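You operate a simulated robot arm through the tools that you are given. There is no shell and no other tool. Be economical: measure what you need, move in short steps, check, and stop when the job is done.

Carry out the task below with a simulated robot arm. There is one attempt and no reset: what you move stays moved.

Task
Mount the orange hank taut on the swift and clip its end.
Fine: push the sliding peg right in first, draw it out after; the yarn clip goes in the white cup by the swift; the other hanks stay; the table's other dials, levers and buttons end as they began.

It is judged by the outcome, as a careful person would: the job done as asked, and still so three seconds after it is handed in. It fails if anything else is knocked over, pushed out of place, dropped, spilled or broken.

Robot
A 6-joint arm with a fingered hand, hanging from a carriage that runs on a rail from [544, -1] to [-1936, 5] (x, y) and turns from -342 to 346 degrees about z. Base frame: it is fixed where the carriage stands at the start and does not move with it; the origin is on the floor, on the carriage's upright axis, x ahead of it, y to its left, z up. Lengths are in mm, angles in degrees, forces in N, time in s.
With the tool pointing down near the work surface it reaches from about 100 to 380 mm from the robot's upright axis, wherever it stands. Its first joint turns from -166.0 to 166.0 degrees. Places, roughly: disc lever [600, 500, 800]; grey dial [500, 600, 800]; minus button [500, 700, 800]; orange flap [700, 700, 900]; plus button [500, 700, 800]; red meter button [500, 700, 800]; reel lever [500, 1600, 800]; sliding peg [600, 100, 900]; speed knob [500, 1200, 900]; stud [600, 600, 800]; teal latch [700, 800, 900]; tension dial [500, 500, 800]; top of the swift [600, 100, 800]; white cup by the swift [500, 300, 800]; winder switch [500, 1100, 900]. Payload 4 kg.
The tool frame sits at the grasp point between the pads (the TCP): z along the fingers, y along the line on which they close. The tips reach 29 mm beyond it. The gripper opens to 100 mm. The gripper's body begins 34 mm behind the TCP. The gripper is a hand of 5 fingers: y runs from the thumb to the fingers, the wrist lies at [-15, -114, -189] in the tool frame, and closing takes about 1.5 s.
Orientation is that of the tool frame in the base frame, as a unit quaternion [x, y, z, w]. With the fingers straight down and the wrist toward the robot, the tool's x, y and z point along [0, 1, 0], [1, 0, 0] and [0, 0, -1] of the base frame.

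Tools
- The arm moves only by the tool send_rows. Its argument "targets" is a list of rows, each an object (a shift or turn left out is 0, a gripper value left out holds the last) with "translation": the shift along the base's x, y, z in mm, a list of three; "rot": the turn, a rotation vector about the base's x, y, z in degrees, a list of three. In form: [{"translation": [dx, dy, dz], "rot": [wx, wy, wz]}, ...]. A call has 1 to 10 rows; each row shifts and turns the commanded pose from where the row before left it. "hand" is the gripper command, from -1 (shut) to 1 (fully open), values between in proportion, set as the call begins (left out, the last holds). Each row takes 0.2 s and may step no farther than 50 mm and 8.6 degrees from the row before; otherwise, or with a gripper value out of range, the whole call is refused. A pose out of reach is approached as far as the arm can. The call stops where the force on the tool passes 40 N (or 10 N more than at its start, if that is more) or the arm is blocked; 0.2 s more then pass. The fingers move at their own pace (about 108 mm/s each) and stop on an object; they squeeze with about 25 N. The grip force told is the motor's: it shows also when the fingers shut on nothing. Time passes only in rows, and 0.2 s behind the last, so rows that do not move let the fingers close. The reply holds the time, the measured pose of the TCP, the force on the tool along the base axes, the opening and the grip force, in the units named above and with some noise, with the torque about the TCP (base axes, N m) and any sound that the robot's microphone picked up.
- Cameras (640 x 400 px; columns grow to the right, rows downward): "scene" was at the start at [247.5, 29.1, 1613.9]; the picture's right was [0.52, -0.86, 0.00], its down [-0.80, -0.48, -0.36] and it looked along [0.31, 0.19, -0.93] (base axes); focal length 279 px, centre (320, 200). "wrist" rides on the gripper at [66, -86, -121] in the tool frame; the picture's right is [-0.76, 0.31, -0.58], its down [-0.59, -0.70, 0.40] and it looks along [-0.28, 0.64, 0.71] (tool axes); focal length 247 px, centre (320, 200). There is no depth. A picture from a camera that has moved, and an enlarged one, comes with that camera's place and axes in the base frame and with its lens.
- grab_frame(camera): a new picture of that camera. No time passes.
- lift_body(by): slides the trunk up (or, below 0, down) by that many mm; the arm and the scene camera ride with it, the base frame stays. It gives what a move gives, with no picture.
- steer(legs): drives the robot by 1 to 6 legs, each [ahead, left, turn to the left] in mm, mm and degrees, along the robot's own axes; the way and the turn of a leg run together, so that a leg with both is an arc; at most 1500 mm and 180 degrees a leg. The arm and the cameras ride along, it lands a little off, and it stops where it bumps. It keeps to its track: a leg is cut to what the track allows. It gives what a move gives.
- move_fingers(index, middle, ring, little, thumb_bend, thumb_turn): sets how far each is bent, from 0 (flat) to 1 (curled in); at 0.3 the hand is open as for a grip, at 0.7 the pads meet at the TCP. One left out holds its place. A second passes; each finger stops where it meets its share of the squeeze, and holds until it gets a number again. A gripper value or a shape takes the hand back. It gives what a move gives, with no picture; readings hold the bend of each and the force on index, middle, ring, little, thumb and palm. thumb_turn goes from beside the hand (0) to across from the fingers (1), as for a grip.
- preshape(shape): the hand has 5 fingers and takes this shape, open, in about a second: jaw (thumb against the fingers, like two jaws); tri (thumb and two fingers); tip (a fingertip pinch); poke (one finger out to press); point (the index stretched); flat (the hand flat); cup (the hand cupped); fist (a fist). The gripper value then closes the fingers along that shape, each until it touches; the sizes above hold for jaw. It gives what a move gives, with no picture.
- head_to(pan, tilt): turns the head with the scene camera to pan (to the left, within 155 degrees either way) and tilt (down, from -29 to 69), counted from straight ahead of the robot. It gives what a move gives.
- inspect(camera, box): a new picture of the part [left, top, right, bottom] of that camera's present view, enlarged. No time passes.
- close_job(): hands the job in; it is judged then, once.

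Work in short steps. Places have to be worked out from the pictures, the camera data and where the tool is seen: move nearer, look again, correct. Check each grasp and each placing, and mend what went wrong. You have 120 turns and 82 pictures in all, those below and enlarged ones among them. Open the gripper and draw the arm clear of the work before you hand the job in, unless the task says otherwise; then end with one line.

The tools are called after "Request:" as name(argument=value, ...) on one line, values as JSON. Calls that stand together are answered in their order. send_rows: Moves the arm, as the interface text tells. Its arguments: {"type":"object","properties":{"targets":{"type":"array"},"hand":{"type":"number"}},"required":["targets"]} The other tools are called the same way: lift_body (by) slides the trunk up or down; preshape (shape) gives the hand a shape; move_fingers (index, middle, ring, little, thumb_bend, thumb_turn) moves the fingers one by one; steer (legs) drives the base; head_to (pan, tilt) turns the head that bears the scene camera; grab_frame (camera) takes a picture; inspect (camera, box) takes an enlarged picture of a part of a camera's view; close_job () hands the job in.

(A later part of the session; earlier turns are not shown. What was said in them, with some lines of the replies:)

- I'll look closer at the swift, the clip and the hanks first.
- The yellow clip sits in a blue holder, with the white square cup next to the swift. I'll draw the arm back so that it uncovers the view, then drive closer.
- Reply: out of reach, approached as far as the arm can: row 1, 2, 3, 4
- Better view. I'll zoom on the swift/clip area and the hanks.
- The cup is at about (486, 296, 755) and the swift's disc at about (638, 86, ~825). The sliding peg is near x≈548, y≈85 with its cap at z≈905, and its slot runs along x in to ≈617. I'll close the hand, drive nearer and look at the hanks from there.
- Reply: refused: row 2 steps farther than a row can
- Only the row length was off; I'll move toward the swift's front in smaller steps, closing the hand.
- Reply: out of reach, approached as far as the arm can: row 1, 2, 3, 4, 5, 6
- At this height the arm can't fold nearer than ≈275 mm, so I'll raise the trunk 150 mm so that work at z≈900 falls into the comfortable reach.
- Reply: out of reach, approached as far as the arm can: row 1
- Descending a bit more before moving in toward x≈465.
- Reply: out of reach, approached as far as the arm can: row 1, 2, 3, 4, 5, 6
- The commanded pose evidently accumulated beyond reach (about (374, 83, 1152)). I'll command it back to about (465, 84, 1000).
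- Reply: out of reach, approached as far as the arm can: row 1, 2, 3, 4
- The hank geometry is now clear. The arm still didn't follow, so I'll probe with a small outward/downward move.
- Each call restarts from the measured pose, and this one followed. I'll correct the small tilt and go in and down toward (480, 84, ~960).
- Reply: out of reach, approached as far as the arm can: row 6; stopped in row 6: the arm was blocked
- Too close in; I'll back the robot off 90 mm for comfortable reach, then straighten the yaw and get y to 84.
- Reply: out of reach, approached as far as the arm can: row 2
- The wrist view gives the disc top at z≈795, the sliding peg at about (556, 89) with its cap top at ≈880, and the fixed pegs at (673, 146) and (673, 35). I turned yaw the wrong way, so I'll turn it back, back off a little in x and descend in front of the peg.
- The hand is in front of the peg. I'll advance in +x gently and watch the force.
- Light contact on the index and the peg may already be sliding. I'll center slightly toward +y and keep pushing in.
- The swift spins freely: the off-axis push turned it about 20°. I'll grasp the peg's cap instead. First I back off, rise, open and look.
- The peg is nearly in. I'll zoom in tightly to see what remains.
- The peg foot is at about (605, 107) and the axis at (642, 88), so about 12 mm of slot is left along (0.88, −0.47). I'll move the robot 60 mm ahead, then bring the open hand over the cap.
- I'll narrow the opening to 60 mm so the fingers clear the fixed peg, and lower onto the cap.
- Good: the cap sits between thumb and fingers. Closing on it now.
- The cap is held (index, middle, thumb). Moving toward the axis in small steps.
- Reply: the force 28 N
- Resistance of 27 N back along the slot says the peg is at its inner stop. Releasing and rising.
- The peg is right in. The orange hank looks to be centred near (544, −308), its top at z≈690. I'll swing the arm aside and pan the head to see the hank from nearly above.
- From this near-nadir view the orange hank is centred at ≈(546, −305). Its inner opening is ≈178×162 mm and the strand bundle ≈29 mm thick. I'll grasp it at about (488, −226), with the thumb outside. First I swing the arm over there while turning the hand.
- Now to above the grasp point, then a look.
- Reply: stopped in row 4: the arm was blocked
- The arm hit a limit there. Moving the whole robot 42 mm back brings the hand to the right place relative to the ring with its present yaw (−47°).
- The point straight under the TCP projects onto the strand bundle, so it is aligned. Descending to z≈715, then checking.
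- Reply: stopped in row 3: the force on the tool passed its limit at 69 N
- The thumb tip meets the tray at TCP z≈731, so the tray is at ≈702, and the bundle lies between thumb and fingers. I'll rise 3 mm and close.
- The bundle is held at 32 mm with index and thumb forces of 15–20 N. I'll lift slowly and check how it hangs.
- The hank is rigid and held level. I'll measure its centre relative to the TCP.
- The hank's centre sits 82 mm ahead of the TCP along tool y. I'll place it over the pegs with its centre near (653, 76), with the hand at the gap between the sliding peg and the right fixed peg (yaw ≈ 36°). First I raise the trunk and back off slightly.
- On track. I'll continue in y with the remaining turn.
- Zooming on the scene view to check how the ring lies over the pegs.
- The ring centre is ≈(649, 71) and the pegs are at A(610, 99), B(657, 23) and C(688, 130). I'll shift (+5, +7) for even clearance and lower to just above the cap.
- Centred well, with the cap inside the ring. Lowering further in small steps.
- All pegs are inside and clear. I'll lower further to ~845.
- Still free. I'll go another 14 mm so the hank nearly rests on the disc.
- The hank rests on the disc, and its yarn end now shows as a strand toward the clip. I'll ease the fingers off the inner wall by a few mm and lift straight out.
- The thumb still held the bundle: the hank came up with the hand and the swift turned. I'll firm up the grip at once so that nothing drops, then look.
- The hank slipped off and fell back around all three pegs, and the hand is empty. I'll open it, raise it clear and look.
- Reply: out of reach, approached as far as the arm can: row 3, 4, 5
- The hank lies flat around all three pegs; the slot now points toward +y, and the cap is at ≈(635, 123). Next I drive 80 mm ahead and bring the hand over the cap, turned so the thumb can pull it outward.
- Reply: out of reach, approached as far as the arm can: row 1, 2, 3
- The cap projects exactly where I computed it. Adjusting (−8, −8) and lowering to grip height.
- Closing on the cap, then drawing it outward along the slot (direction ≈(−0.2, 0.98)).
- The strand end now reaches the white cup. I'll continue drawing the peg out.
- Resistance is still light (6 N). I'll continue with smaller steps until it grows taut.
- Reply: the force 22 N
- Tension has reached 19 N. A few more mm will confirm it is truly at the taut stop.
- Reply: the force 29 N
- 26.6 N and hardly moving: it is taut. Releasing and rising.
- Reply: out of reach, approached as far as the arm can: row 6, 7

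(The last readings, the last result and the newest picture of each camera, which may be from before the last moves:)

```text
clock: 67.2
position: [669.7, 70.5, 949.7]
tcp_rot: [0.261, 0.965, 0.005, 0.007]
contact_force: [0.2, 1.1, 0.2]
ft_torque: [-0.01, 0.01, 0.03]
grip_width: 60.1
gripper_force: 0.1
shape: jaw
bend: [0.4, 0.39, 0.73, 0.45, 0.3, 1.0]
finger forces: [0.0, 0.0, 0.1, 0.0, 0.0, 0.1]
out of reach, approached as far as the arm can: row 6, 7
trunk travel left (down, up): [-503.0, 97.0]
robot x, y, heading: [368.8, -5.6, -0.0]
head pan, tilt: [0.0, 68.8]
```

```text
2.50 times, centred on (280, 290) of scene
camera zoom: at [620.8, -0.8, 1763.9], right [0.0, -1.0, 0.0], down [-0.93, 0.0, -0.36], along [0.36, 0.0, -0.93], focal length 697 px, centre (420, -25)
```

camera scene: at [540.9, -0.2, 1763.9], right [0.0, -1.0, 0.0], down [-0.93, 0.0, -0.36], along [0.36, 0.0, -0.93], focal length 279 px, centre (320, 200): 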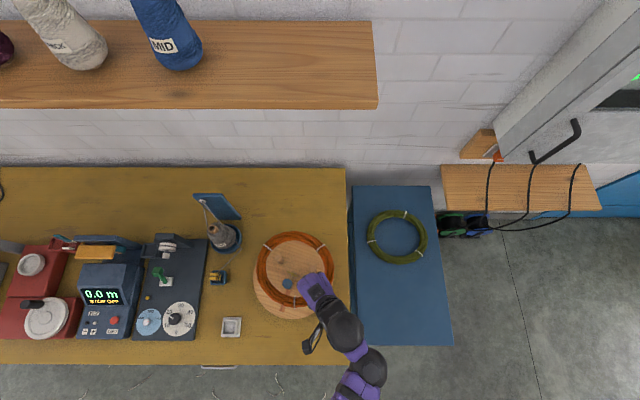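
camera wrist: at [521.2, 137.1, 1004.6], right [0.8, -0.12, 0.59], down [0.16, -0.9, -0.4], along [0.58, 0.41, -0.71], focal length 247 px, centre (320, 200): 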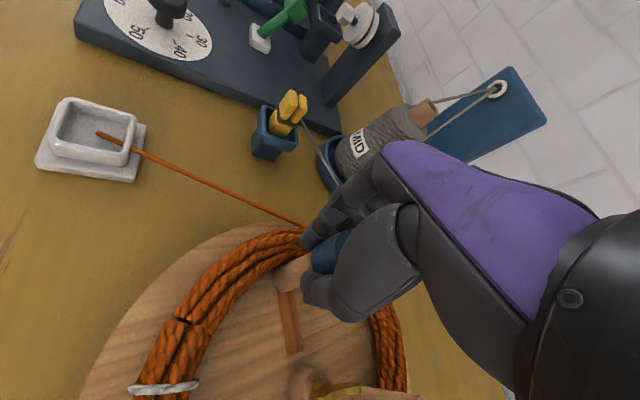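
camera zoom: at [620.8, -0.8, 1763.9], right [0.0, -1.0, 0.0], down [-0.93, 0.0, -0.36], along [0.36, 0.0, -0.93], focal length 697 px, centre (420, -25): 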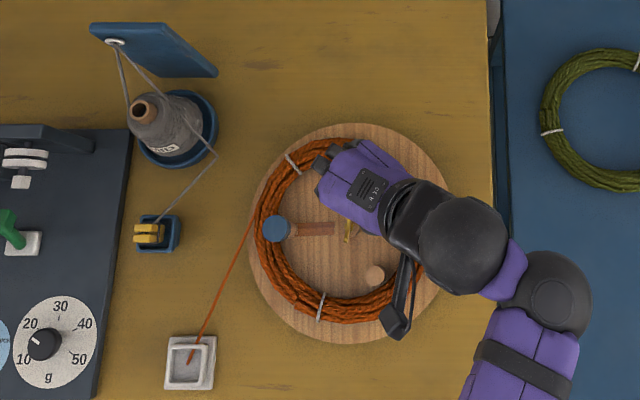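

The hank is taut and its strand end lies in the white cup. Now the clip: I'll swing the arm to the left side, drive ahead to x≈540 so both clip and cup are in reach, and look closely.

Request:
send_rows(targets=[{"translation": [-34, 34, 5], "rot": [0, 0, 4]}, {"translation": [-34, 34, 5], "rot": [0, 0, 4]}, {"translation": [-34, 34, 0], "rot": [0, 0, 4]}, {"translation": [-34, 34, 0], "rot": [0, 0, 4]}, {"translation": [-34, 34, 0]}])

Request:
steer(legs=[[150, 0, 0]])

Request:
grab_frame(camera="wrist")

```text
clock: 68.4
position: [502.4, 240.9, 959.6]
tcp_rot: [0.123, 0.992, 0.006, 0.005]
contact_force: [0.3, 0.0, 0.3]
ft_torque: [-0.04, -0.02, 0.02]
grip_width: 59.9
gripper_force: 0.0
shape: jaw
bend: [0.4, 0.39, 0.73, 0.45, 0.3, 1.0]
finger forces: [0.0, 0.0, 0.1, 0.0, 0.0, 0.1]
trunk travel left (down, up): [-503.0, 97.0]
robot x, y, heading: [365.4, 2.4, 0.1]
head pan, tilt: [0.0, 68.8]
```

```text
clock: 69.8
position: [654.8, 238.3, 959.1]
tcp_rot: [0.124, 0.992, 0.006, 0.004]
contact_force: [-0.3, 0.8, -0.4]
ft_torque: [0.03, 0.01, -0.01]
grip_width: 59.6
gripper_force: 0.0
shape: jaw
bend: [0.4, 0.39, 0.73, 0.45, 0.3, 1.0]
finger forces: [0.0, 0.0, 0.0, 0.0, 0.1, 0.0]
trunk travel left (down, up): [-503.0, 97.0]
robot x, y, heading: [520.5, -0.7, -0.0]
head pan, tilt: [0.0, 68.8]
```

```text
18 pictures are left
camera wrist: at [568.8, 170.7, 1078.5], right [0.8, 0.1, 0.59], down [0.4, -0.82, -0.4], along [0.44, 0.56, -0.7], focal length 247 px, centre (320, 200)
```

wrist: 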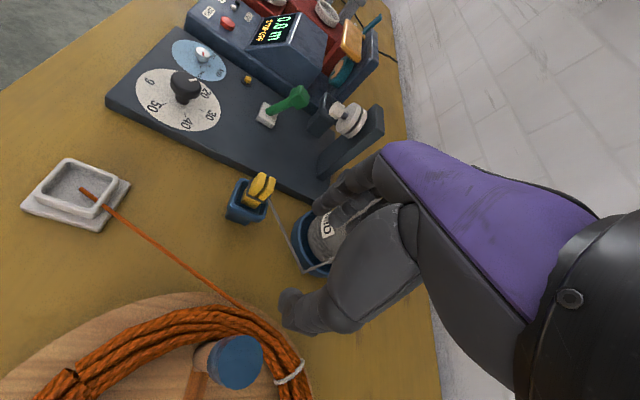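

Request:
inspect(camera="wrist", box=[200, 150, 320, 250])

Request:
inspect(camera="scene", box=[150, 270, 290, 390])

```text
4.00 times, centred on (260, 200) of wrist
camera zoom: at [568.8, 170.7, 1078.5], right [0.8, 0.1, 0.59], down [0.4, -0.82, -0.4], along [0.44, 0.56, -0.7], focal length 988 px, centre (560, 200)
```

zoom: 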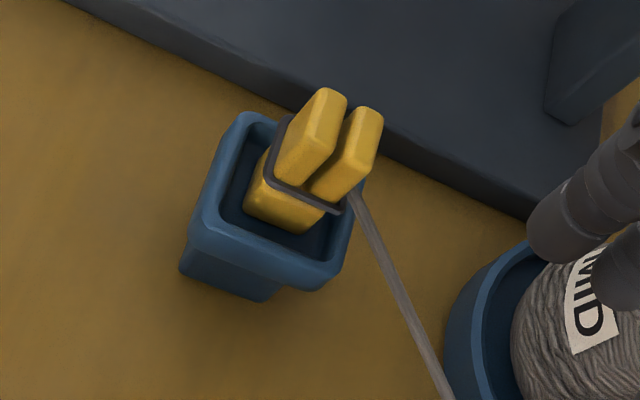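

```text
3.33 times, centred on (220, 330) of scene
camera zoom: at [773.3, -1.5, 1763.8], right [0.0, -1.0, 0.0], down [-0.93, 0.0, -0.36], along [0.36, 0.0, -0.93], focal length 930 px, centre (653, -233)
```

zoom: 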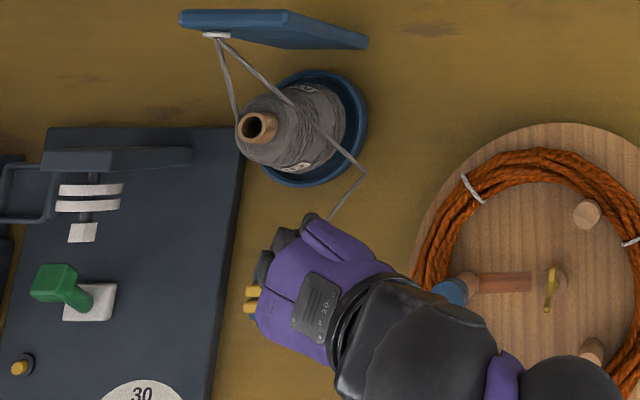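

The clip stands in its holder at ≈(634, 338), top z≈862, rim z≈805. I'll square the hand (yaw 90°), open it, and go above the clip.

Request:
send_rows(targets=[{"translation": [-4, 33, 0], "rot": [0, 0, 7]}, {"translation": [-8, 33, 0], "rot": [0, 0, 7]}, {"translation": [-9, 33, 0]}], hand=0.4)

Request:
grab_frame(camera="wrist")

```text
clock: 70.6
position: [631.4, 340.0, 960.5]
tcp_rot: [0.003, 1.0, 0.006, 0.004]
contact_force: [-0.2, -0.4, -1.0]
ft_torque: [0.0, 0.03, -0.03]
grip_width: 70.0
gripper_force: 0.0
shape: jaw
bend: [0.41, 0.36, 0.26, 0.41, 0.3, 0.99]
finger forces: [0.0, 0.0, 0.1, 0.1, 0.0, 0.1]
trunk travel left (down, up): [-503.0, 97.0]
robot x, y, heading: [519.0, 2.5, -0.2]
head pan, tilt: [0.0, 68.8]
```

```text
15 pictures are left
camera wrist: at [565.0, 252.2, 1080.4], right [0.75, 0.3, 0.59], down [0.59, -0.7, -0.4], along [0.29, 0.65, -0.7], focal length 247 px, centre (320, 200)
```

wrist: 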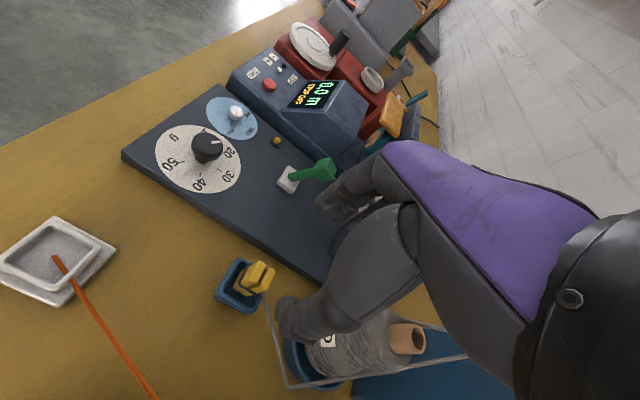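

Aligned: the clip is at ≈(631, 339). I'll lower the trunk 80 mm (straight down), then fine-step the arm.

Request:
lift_body(by=-80)

Request:
inspect(camera="wrist", box=[180, 170, 400, 370])

```text
clock: 71.7
position: [631.9, 339.6, 880.6]
tcp_rot: [0.003, 1.0, 0.006, 0.004]
contact_force: [-0.5, 0.5, 0.5]
ft_torque: [0.0, 0.01, 0.01]
grip_width: 69.6
gripper_force: 0.0
shape: jaw
bend: [0.41, 0.36, 0.26, 0.41, 0.3, 0.99]
finger forces: [0.0, 0.0, 0.0, 0.0, 0.0, 0.0]
trunk travel left (down, up): [-423.0, 177.0]
robot x, y, heading: [515.1, -1.5, -0.1]
head pan, tilt: [0.0, 68.8]
```

```text
2.00 times, centred on (290, 270) of wrist
camera zoom: at [565.0, 251.7, 1000.3], right [0.75, 0.3, 0.59], down [0.59, -0.7, -0.4], along [0.29, 0.65, -0.7], focal length 494 px, centre (380, 60)
```

zoom: 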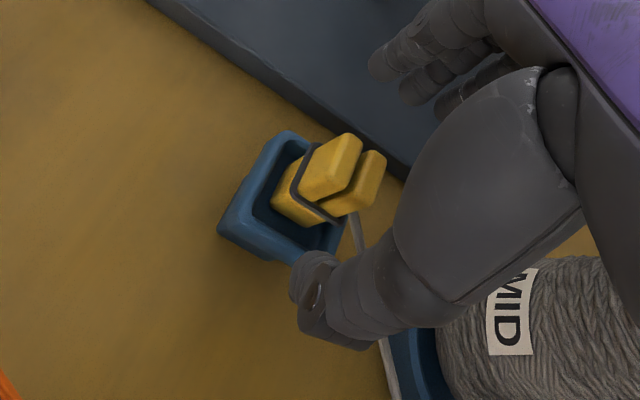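

The clip sits between thumb and fingers. Lowering 34 mm, then closing.

Request:
send_rows(targets=[{"translation": [0, 0, -9]}, {"translation": [0, 0, -9]}, {"translation": [0, 0, -8]}, {"translation": [0, 0, -8]}])

Request:
send_rows(targets=[{"translation": [0, 0, 0]}, {"translation": [0, 0, 0]}, {"translation": [0, 0, 0]}, {"translation": [0, 0, 0]}, {"translation": [0, 0, 0]}, {"translation": [0, 0, 0]}], hand=-1)

Request:
inspect(camera="wrist", box=[180, 170, 400, 370])

```text
clock: 72.7
position: [631.0, 338.3, 846.6]
tcp_rot: [0.001, 1.0, 0.006, 0.004]
contact_force: [-0.1, -0.3, -0.5]
ft_torque: [0.01, -0.01, 0.01]
grip_width: 69.9
gripper_force: 0.0
shape: jaw
bend: [0.41, 0.36, 0.26, 0.41, 0.3, 0.99]
finger forces: [0.1, 0.0, 0.0, 0.1, 0.1, 0.0]
trunk travel left (down, up): [-423.0, 177.0]
robot x, y, heading: [518.0, -3.7, -0.3]
head pan, tilt: [0.0, 68.8]
```

```text
clock: 74.1
position: [631.4, 338.2, 846.1]
tcp_rot: [0.003, 1.0, 0.006, 0.003]
contact_force: [0.7, 0.3, -0.1]
ft_torque: [0.01, 0.01, 0.03]
grip_width: 16.3
gripper_force: 24.5
shape: jaw
bend: [0.63, 0.6, 0.71, 0.67, 0.54, 1.0]
finger forces: [14.0, 7.7, 0.0, 0.0, 21.7, 0.0]
trunk travel left (down, up): [-423.0, 177.0]
robot x, y, heading: [517.0, -2.6, -0.4]
head pan, tilt: [0.0, 68.8]
```

```text
2.00 times, centred on (290, 270) of wrist
camera zoom: at [564.5, 251.0, 966.2], right [0.75, 0.3, 0.59], down [0.59, -0.7, -0.4], along [0.29, 0.65, -0.7], focal length 494 px, centre (380, 60)
```

zoom: 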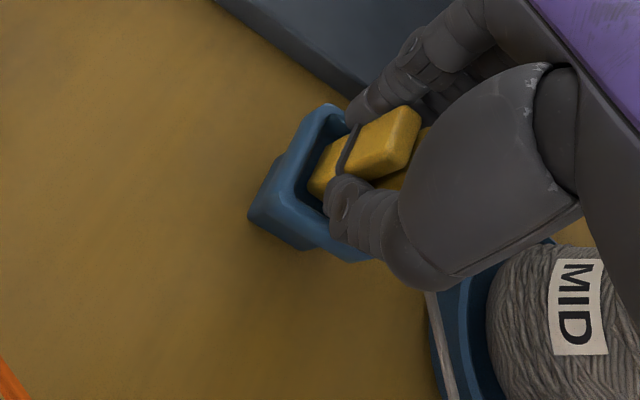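

The clip is gripped (index 14 N, thumb 22 N). Lifting it straight out.

Request:
send_rows(targets=[{"translation": [0, 0, 5]}, {"translation": [0, 0, 10]}, {"translation": [0, 0, 20]}, {"translation": [0, 0, 25]}, {"translation": [0, 0, 25]}])

Request:
grab_frame(camera="wrist")

```text
clock: 75.3
position: [633.1, 338.5, 932.0]
tcp_rot: [0.002, 1.0, 0.006, 0.004]
contact_force: [-0.2, -1.1, -0.8]
ft_torque: [0.03, -0.02, 0.0]
grip_width: 16.4
gripper_force: 24.9
shape: jaw
bend: [0.63, 0.6, 0.71, 0.67, 0.54, 1.0]
finger forces: [13.9, 7.6, 0.1, 0.0, 21.6, 0.0]
trunk travel left (down, up): [-423.0, 177.0]
robot x, y, heading: [517.1, -4.0, -0.1]
head pan, tilt: [0.0, 68.8]
```

```text
12 pictures are left
camera wrist: at [565.9, 251.5, 1051.0], right [0.75, 0.3, 0.59], down [0.59, -0.7, -0.4], along [0.29, 0.65, -0.7], focal length 247 px, centre (320, 200)
```

wrist: 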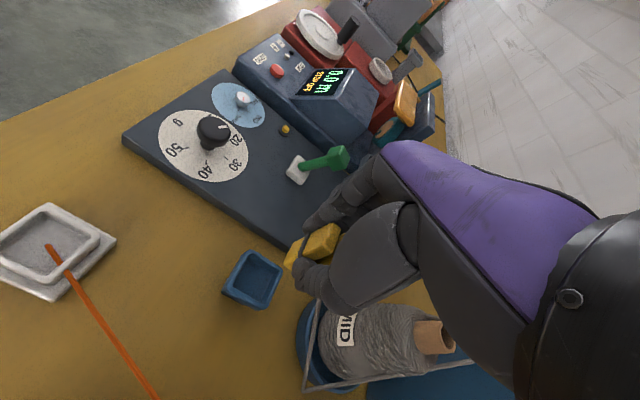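

The clip is out. The cup's interior centre computes to ≈(484, 288), rim z≈786, consistently from both cameras. Carrying the clip over it.

Request:
send_rows(targets=[{"translation": [-37, -12, 0]}, {"translation": [-37, -12, 0]}, {"translation": [-37, -13, 0]}, {"translation": [-37, -13, 0]}])

Request:
send_rows(targets=[{"translation": [0, 0, -20]}, {"translation": [0, 0, -20]}])

Request:
grab_frame(camera="wrist")

```text
clock: 76.3
position: [484.1, 290.3, 930.4]
tcp_rot: [0.002, 1.0, 0.006, 0.005]
contact_force: [-0.4, 0.1, -0.2]
ft_torque: [-0.02, 0.03, -0.02]
grip_width: 16.1
gripper_force: 24.9
shape: jaw
bend: [0.63, 0.6, 0.71, 0.67, 0.55, 1.0]
finger forces: [13.7, 7.7, 0.0, 0.1, 21.4, 0.1]
trunk travel left (down, up): [-423.0, 177.0]
robot x, y, heading: [515.5, -0.5, 0.2]
head pan, tilt: [0.0, 68.8]
```

```text
clock: 76.9
position: [482.8, 289.3, 889.7]
tcp_rot: [0.003, 1.0, 0.007, 0.003]
contact_force: [0.3, 0.7, -0.1]
ft_torque: [0.04, 0.01, -0.03]
grip_width: 16.4
gripper_force: 24.8
shape: jaw
bend: [0.63, 0.6, 0.71, 0.67, 0.55, 1.0]
finger forces: [13.8, 7.7, 0.1, 0.1, 21.5, 0.0]
trunk travel left (down, up): [-423.0, 177.0]
robot x, y, heading: [518.0, -2.1, -0.1]
head pan, tilt: [0.0, 68.8]
```

```text
11 pictures are left
camera wrist: at [415.9, 202.8, 1010.0], right [0.75, 0.3, 0.59], down [0.59, -0.7, -0.4], along [0.29, 0.65, -0.7], focal length 247 px, centre (320, 200)
```

wrist: 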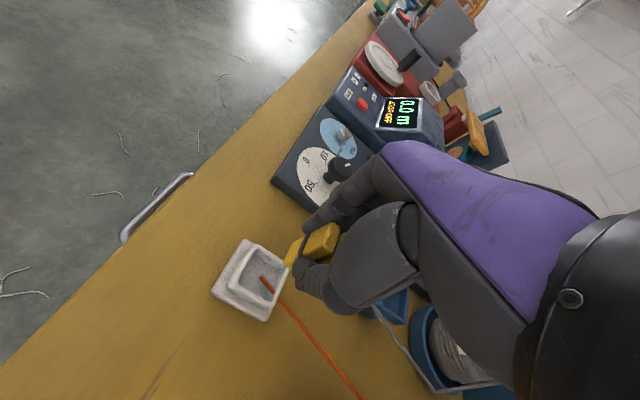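

Clip bottom (≈486, 286) and cup centre (≈485, 286) agree. Lowering carefully.

Request:
send_rows(targets=[{"translation": [0, 0, -12]}, {"translation": [0, 0, -12]}, {"translation": [0, 0, -12]}, {"translation": [0, 0, -8]}])

Request:
inspect(camera="wrist", box=[190, 180, 410, 380])

```text
clock: 77.9
position: [483.8, 290.4, 845.3]
tcp_rot: [0.002, 1.0, 0.006, 0.003]
contact_force: [0.3, -0.1, -0.1]
ft_torque: [-0.01, 0.02, 0.01]
grip_width: 16.5
gripper_force: 25.0
shape: jaw
bend: [0.63, 0.6, 0.71, 0.67, 0.55, 1.0]
finger forces: [13.8, 7.8, 0.1, 0.0, 21.5, 0.0]
trunk travel left (down, up): [-423.0, 177.0]
robot x, y, heading: [520.0, 3.6, -0.2]
head pan, tilt: [0.0, 68.8]
```

```text
2.00 times, centred on (300, 280) of wrist
camera zoom: at [417.2, 202.7, 966.3], right [0.75, 0.3, 0.59], down [0.59, -0.7, -0.4], along [0.29, 0.65, -0.7], focal length 494 px, centre (360, 40)
```

zoom: 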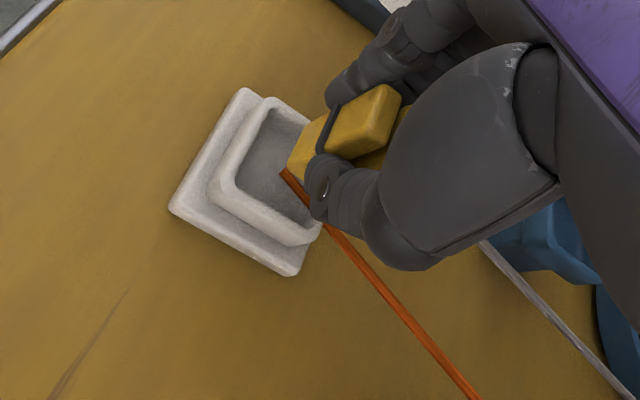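

Looks on line; stepping down until it seats.

Request:
send_rows(targets=[{"translation": [0, 0, -5]}, {"translation": [0, 0, -5]}, {"translation": [0, 0, -5]}, {"translation": [0, 0, -4]}])

Request:
inspect(camera="wrist", box=[190, 180, 410, 380])

```text
clock: 78.9
position: [483.0, 289.3, 827.2]
tcp_rot: [0.002, 1.0, 0.006, 0.004]
contact_force: [0.2, 0.4, -0.8]
ft_torque: [0.01, 0.03, 0.01]
grip_width: 16.3
gripper_force: 25.0
shape: jaw
bend: [0.63, 0.6, 0.71, 0.67, 0.55, 1.0]
finger forces: [13.8, 7.7, 0.0, 0.0, 21.5, 0.0]
trunk travel left (down, up): [-423.0, 177.0]
robot x, y, heading: [517.5, 1.3, -0.1]
head pan, tilt: [0.0, 68.8]
```

```text
2.00 times, centred on (300, 280) of wrist
camera zoom: at [417.3, 202.2, 947.8], right [0.75, 0.3, 0.59], down [0.59, -0.7, -0.4], along [0.29, 0.65, -0.7], focal length 494 px, centre (360, 40)
```

zoom: 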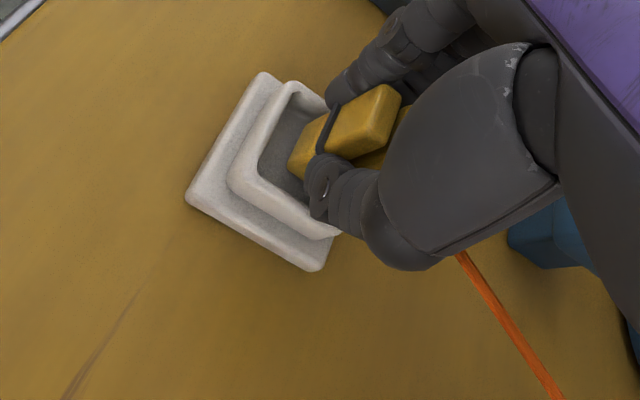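

The clip's foot is in the cup and the strand now leads to it. Going down until contact.

Request:
send_rows(targets=[{"translation": [0, 0, -4]}, {"translation": [0, 0, -4]}, {"translation": [0, 0, -3]}])

Request:
inspect(camera="wrist", box=[190, 180, 410, 380])

```text
clock: 79.9
position: [483.9, 293.7, 822.3]
tcp_rot: [0.003, 1.0, 0.011, 0.003]
contact_force: [1.2, -7.6, 23.0]
ft_torque: [-0.22, -0.02, -0.01]
grip_width: 19.7
gripper_force: 25.3
shape: jaw
bend: [0.64, 0.6, 0.71, 0.67, 0.51, 1.0]
finger forces: [14.2, 7.9, 0.0, 0.0, 29.2, 0.0]
trunk travel left (down, up): [-423.0, 177.0]
robot x, y, heading: [516.1, -2.6, -0.5]
head pan, tilt: [0.0, 68.8]
stopped in row 3: the force on the tool passed its limit at 41 N (the readings are from after the stop); the commanded pose is now the measured one
```

```text
2.00 times, centred on (300, 280) of wrist
camera zoom: at [416.5, 204.1, 940.4], right [0.75, 0.29, 0.59], down [0.59, -0.7, -0.41], along [0.29, 0.66, -0.69], focal length 494 px, centre (360, 40)
```

zoom: 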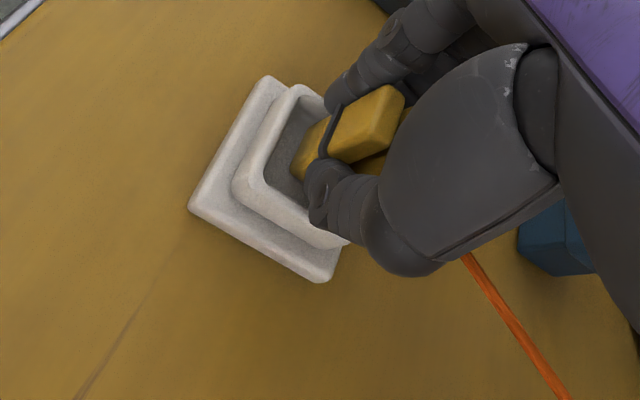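

Something touched: likely the thumb on the rim with the clip almost at the floor. I'll rise 3 mm, then open moderately.

Request:
send_rows(targets=[{"translation": [0, -2, 3]}, {"translation": [0, 0, 0]}])

Request:
send_rows(targets=[{"translation": [0, 0, 0]}, {"translation": [0, 0, 0]}, {"translation": [0, 0, 0]}], hand=0.1)

Request:
inspect(camera="wrist", box=[190, 180, 410, 380])

```text
clock: 80.5
position: [484.3, 290.7, 823.5]
tcp_rot: [0.002, 1.0, 0.01, 0.004]
contact_force: [-0.6, 2.4, 5.3]
ft_torque: [0.03, -0.02, 0.02]
grip_width: 18.2
gripper_force: 25.0
shape: jaw
bend: [0.63, 0.6, 0.71, 0.67, 0.73, 1.0]
finger forces: [15.6, 9.3, 0.0, 0.1, 22.8, 0.0]
trunk travel left (down, up): [-423.0, 177.0]
robot x, y, heading: [516.8, -1.6, 0.0]
head pan, tilt: [0.0, 68.8]
```

```text
clock: 81.3
position: [483.1, 289.7, 822.0]
tcp_rot: [0.003, 1.0, 0.011, 0.003]
contact_force: [0.3, 0.0, -0.1]
ft_torque: [-0.06, -0.01, 0.02]
grip_width: 54.8
gripper_force: 0.1
shape: jaw
bend: [0.4, 0.41, 0.74, 0.47, 0.31, 1.0]
finger forces: [0.1, 0.0, 0.0, 0.1, 0.0, 0.1]
trunk travel left (down, up): [-423.0, 177.0]
robot x, y, heading: [513.9, -1.7, 0.2]
head pan, tilt: [0.0, 68.8]
```

```text
2.00 times, centred on (300, 280) of wrist
camera zoom: at [416.7, 201.3, 941.8], right [0.75, 0.29, 0.59], down [0.59, -0.7, -0.41], along [0.29, 0.65, -0.7], focal length 494 px, centre (360, 40)
```

zoom: 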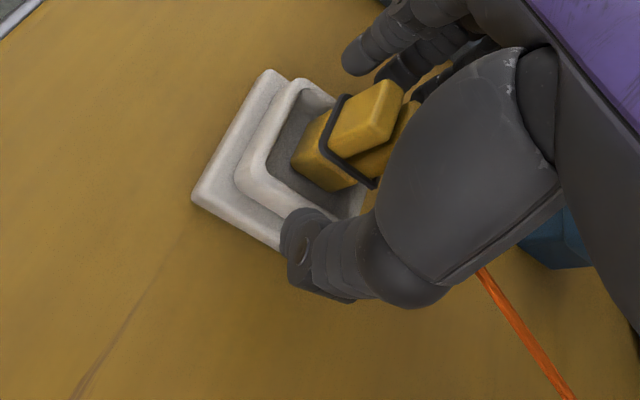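

The clip stands in the cup, released. I'll rise straight up and look from above.

Request:
send_rows(targets=[{"translation": [0, 0, 10]}, {"translation": [0, 0, 20]}, {"translation": [0, 0, 30]}, {"translation": [0, 0, 30]}, {"translation": [0, 0, 20]}])

Request:
lift_body(by=80)

Request:
steer(legs=[[-200, 0, 0]])

Request:
grab_frame(camera="scene")

Request:
inspect(camera="scene", box=[170, 190, 350, 310])

```text
clock: 82.5
position: [483.2, 290.2, 931.9]
tcp_rot: [0.002, 1.0, 0.009, 0.004]
contact_force: [0.5, 0.0, 0.4]
ft_torque: [-0.03, 0.01, 0.02]
grip_width: 55.2
gripper_force: 0.1
shape: jaw
bend: [0.4, 0.41, 0.74, 0.47, 0.3, 1.0]
finger forces: [0.0, 0.0, 0.0, 0.0, 0.0, 0.1]
trunk travel left (down, up): [-423.0, 177.0]
robot x, y, heading: [520.1, -1.2, 0.2]
head pan, tilt: [0.0, 68.8]
```

```text
clock: 83.6
position: [482.6, 289.7, 1012.7]
tcp_rot: [0.002, 1.0, 0.011, 0.004]
contact_force: [0.2, 0.7, -0.5]
ft_torque: [0.02, -0.01, -0.02]
grip_width: 54.8
gripper_force: 0.0
shape: jaw
bend: [0.4, 0.41, 0.74, 0.47, 0.3, 1.0]
finger forces: [0.0, 0.1, 0.0, 0.0, 0.0, 0.0]
trunk travel left (down, up): [-503.0, 97.0]
robot x, y, heading: [521.8, 1.0, 0.0]
head pan, tilt: [0.0, 68.8]
```

```text
clock: 85.2
position: [280.8, 291.8, 1012.1]
tcp_rot: [0.001, 1.0, 0.011, 0.004]
contact_force: [0.1, -0.1, 0.3]
ft_torque: [0.03, 0.04, 0.04]
grip_width: 54.9
gripper_force: 0.0
shape: jaw
bend: [0.4, 0.41, 0.74, 0.47, 0.3, 1.0]
finger forces: [0.0, 0.0, 0.0, 0.0, 0.0, 0.0]
trunk travel left (down, up): [-503.0, 97.0]
robot x, y, heading: [319.3, 2.2, 0.2]
head pan, tilt: [0.0, 68.8]
```

```text
6 pictures are left
camera scene: at [571.8, -0.2, 1763.9], right [0.0, -1.0, 0.0], down [-0.93, 0.0, -0.36], along [0.36, 0.0, -0.93], focal length 279 px, centre (320, 200)
```

scene: 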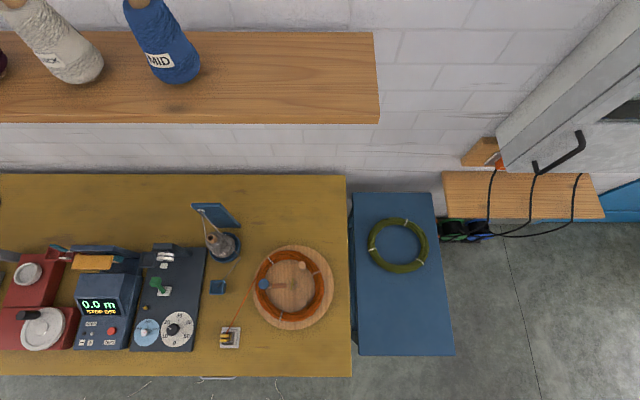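

```text
3.33 times, centred on (260, 250) of scene
camera zoom: at [571.8, -0.2, 1763.9], right [0.0, -1.0, 0.0], down [-0.93, 0.0, -0.36], along [0.36, 0.0, -0.93], focal length 930 px, centre (520, 33)
```

zoom: 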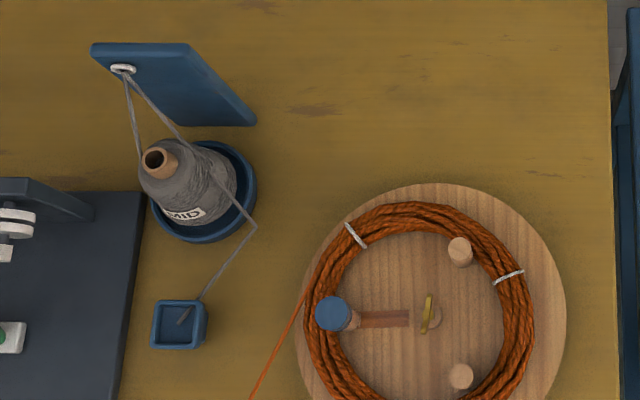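

The clip stands in the cup with the strand leading to it. I'll check tautness at the pegs closely.

Request:
inspect(camera="scene", box=[245, 240, 340, 335])

Request:
inspect(camera="scene", box=[200, 290, 280, 360])

```text
4.21 times, centred on (292, 288) of scene
camera zoom: at [571.8, -0.2, 1763.9], right [0.0, -1.0, 0.0], down [-0.93, 0.0, -0.36], along [0.36, 0.0, -0.93], focal length 1174 px, centre (436, -168)
```

zoom: 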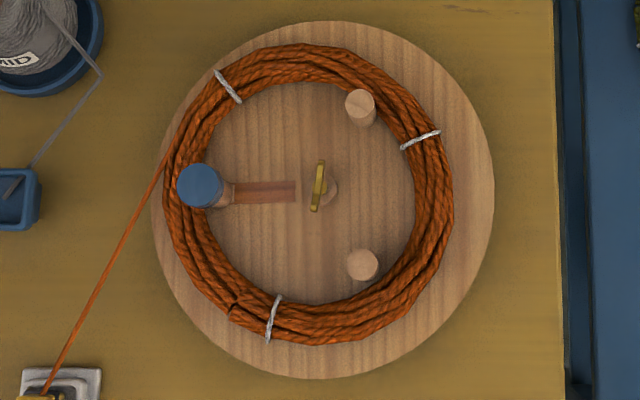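

```text
5.71 times, centred on (240, 325) of scene
camera zoom: at [571.8, -0.2, 1763.9], right [0.0, -1.0, 0.0], down [-0.93, 0.0, -0.36], along [0.36, 0.0, -0.93], focal length 1594 px, centre (777, -514)
```

zoom: 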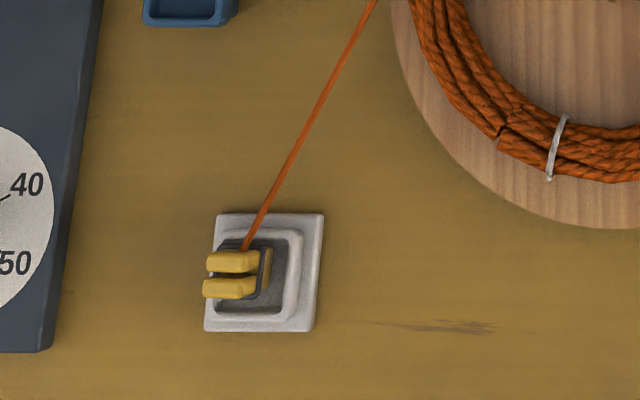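

Geometry check: the ring's inner radius is ≈82 mm, and all three pegs' outer edges lie ≈81.5–82.5 mm from its centre, so the hank is taut on all three. The clip stands in the cup holding the strand, and the green hank and dials are untouched. I'll open the hand fully, wait a moment and hand in.

Request:
send_rows(targets=[{"translation": [0, 0, 0]}, {"translation": [0, 0, 0]}, {"translation": [0, 0, 0]}, {"translation": [0, 0, 0]}], hand=1)

Request:
grab_frame(camera="scene")

```text
clock: 86.2
position: [281.4, 291.8, 1012.3]
tcp_rot: [0.001, 1.0, 0.01, 0.003]
contact_force: [0.2, 0.0, 0.5]
ft_torque: [-0.01, 0.01, 0.02]
grip_width: 99.8
gripper_force: 0.1
shape: jaw
bend: [0.3, 0.3, 0.3, 0.3, 0.3, 0.98]
finger forces: [0.1, 0.0, 0.0, 0.0, 0.1, 0.1]
trunk travel left (down, up): [-503.0, 97.0]
robot x, y, heading: [321.3, 1.2, -0.2]
head pan, tilt: [0.0, 68.8]
```

```text
2 pictures are left
camera scene: at [571.8, -0.2, 1763.9], right [0.0, -1.0, 0.0], down [-0.93, 0.0, -0.36], along [0.36, 0.0, -0.93], focal length 279 px, centre (320, 200)
```

scene: 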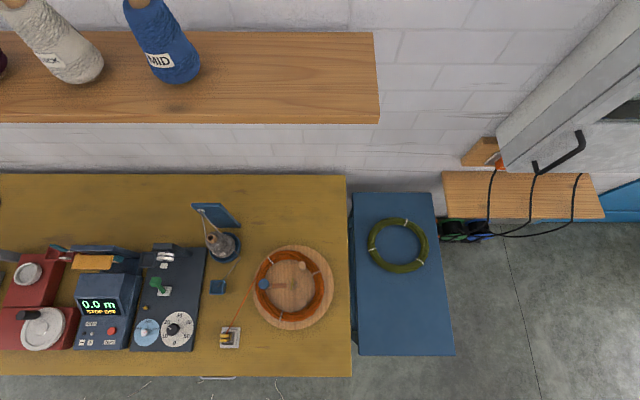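

Everything is stable and the arm is clear, so I am handing in.

Request:
close_job()

```text
The job is handed in.
```

The orange hank is on the swift, drawn taut against all three pegs, and its end is held by the yarn clip standing in the white cup. On my first release the hank caught on the hand and lifted off, then fell back around the pegs; the swift also turned during the work.
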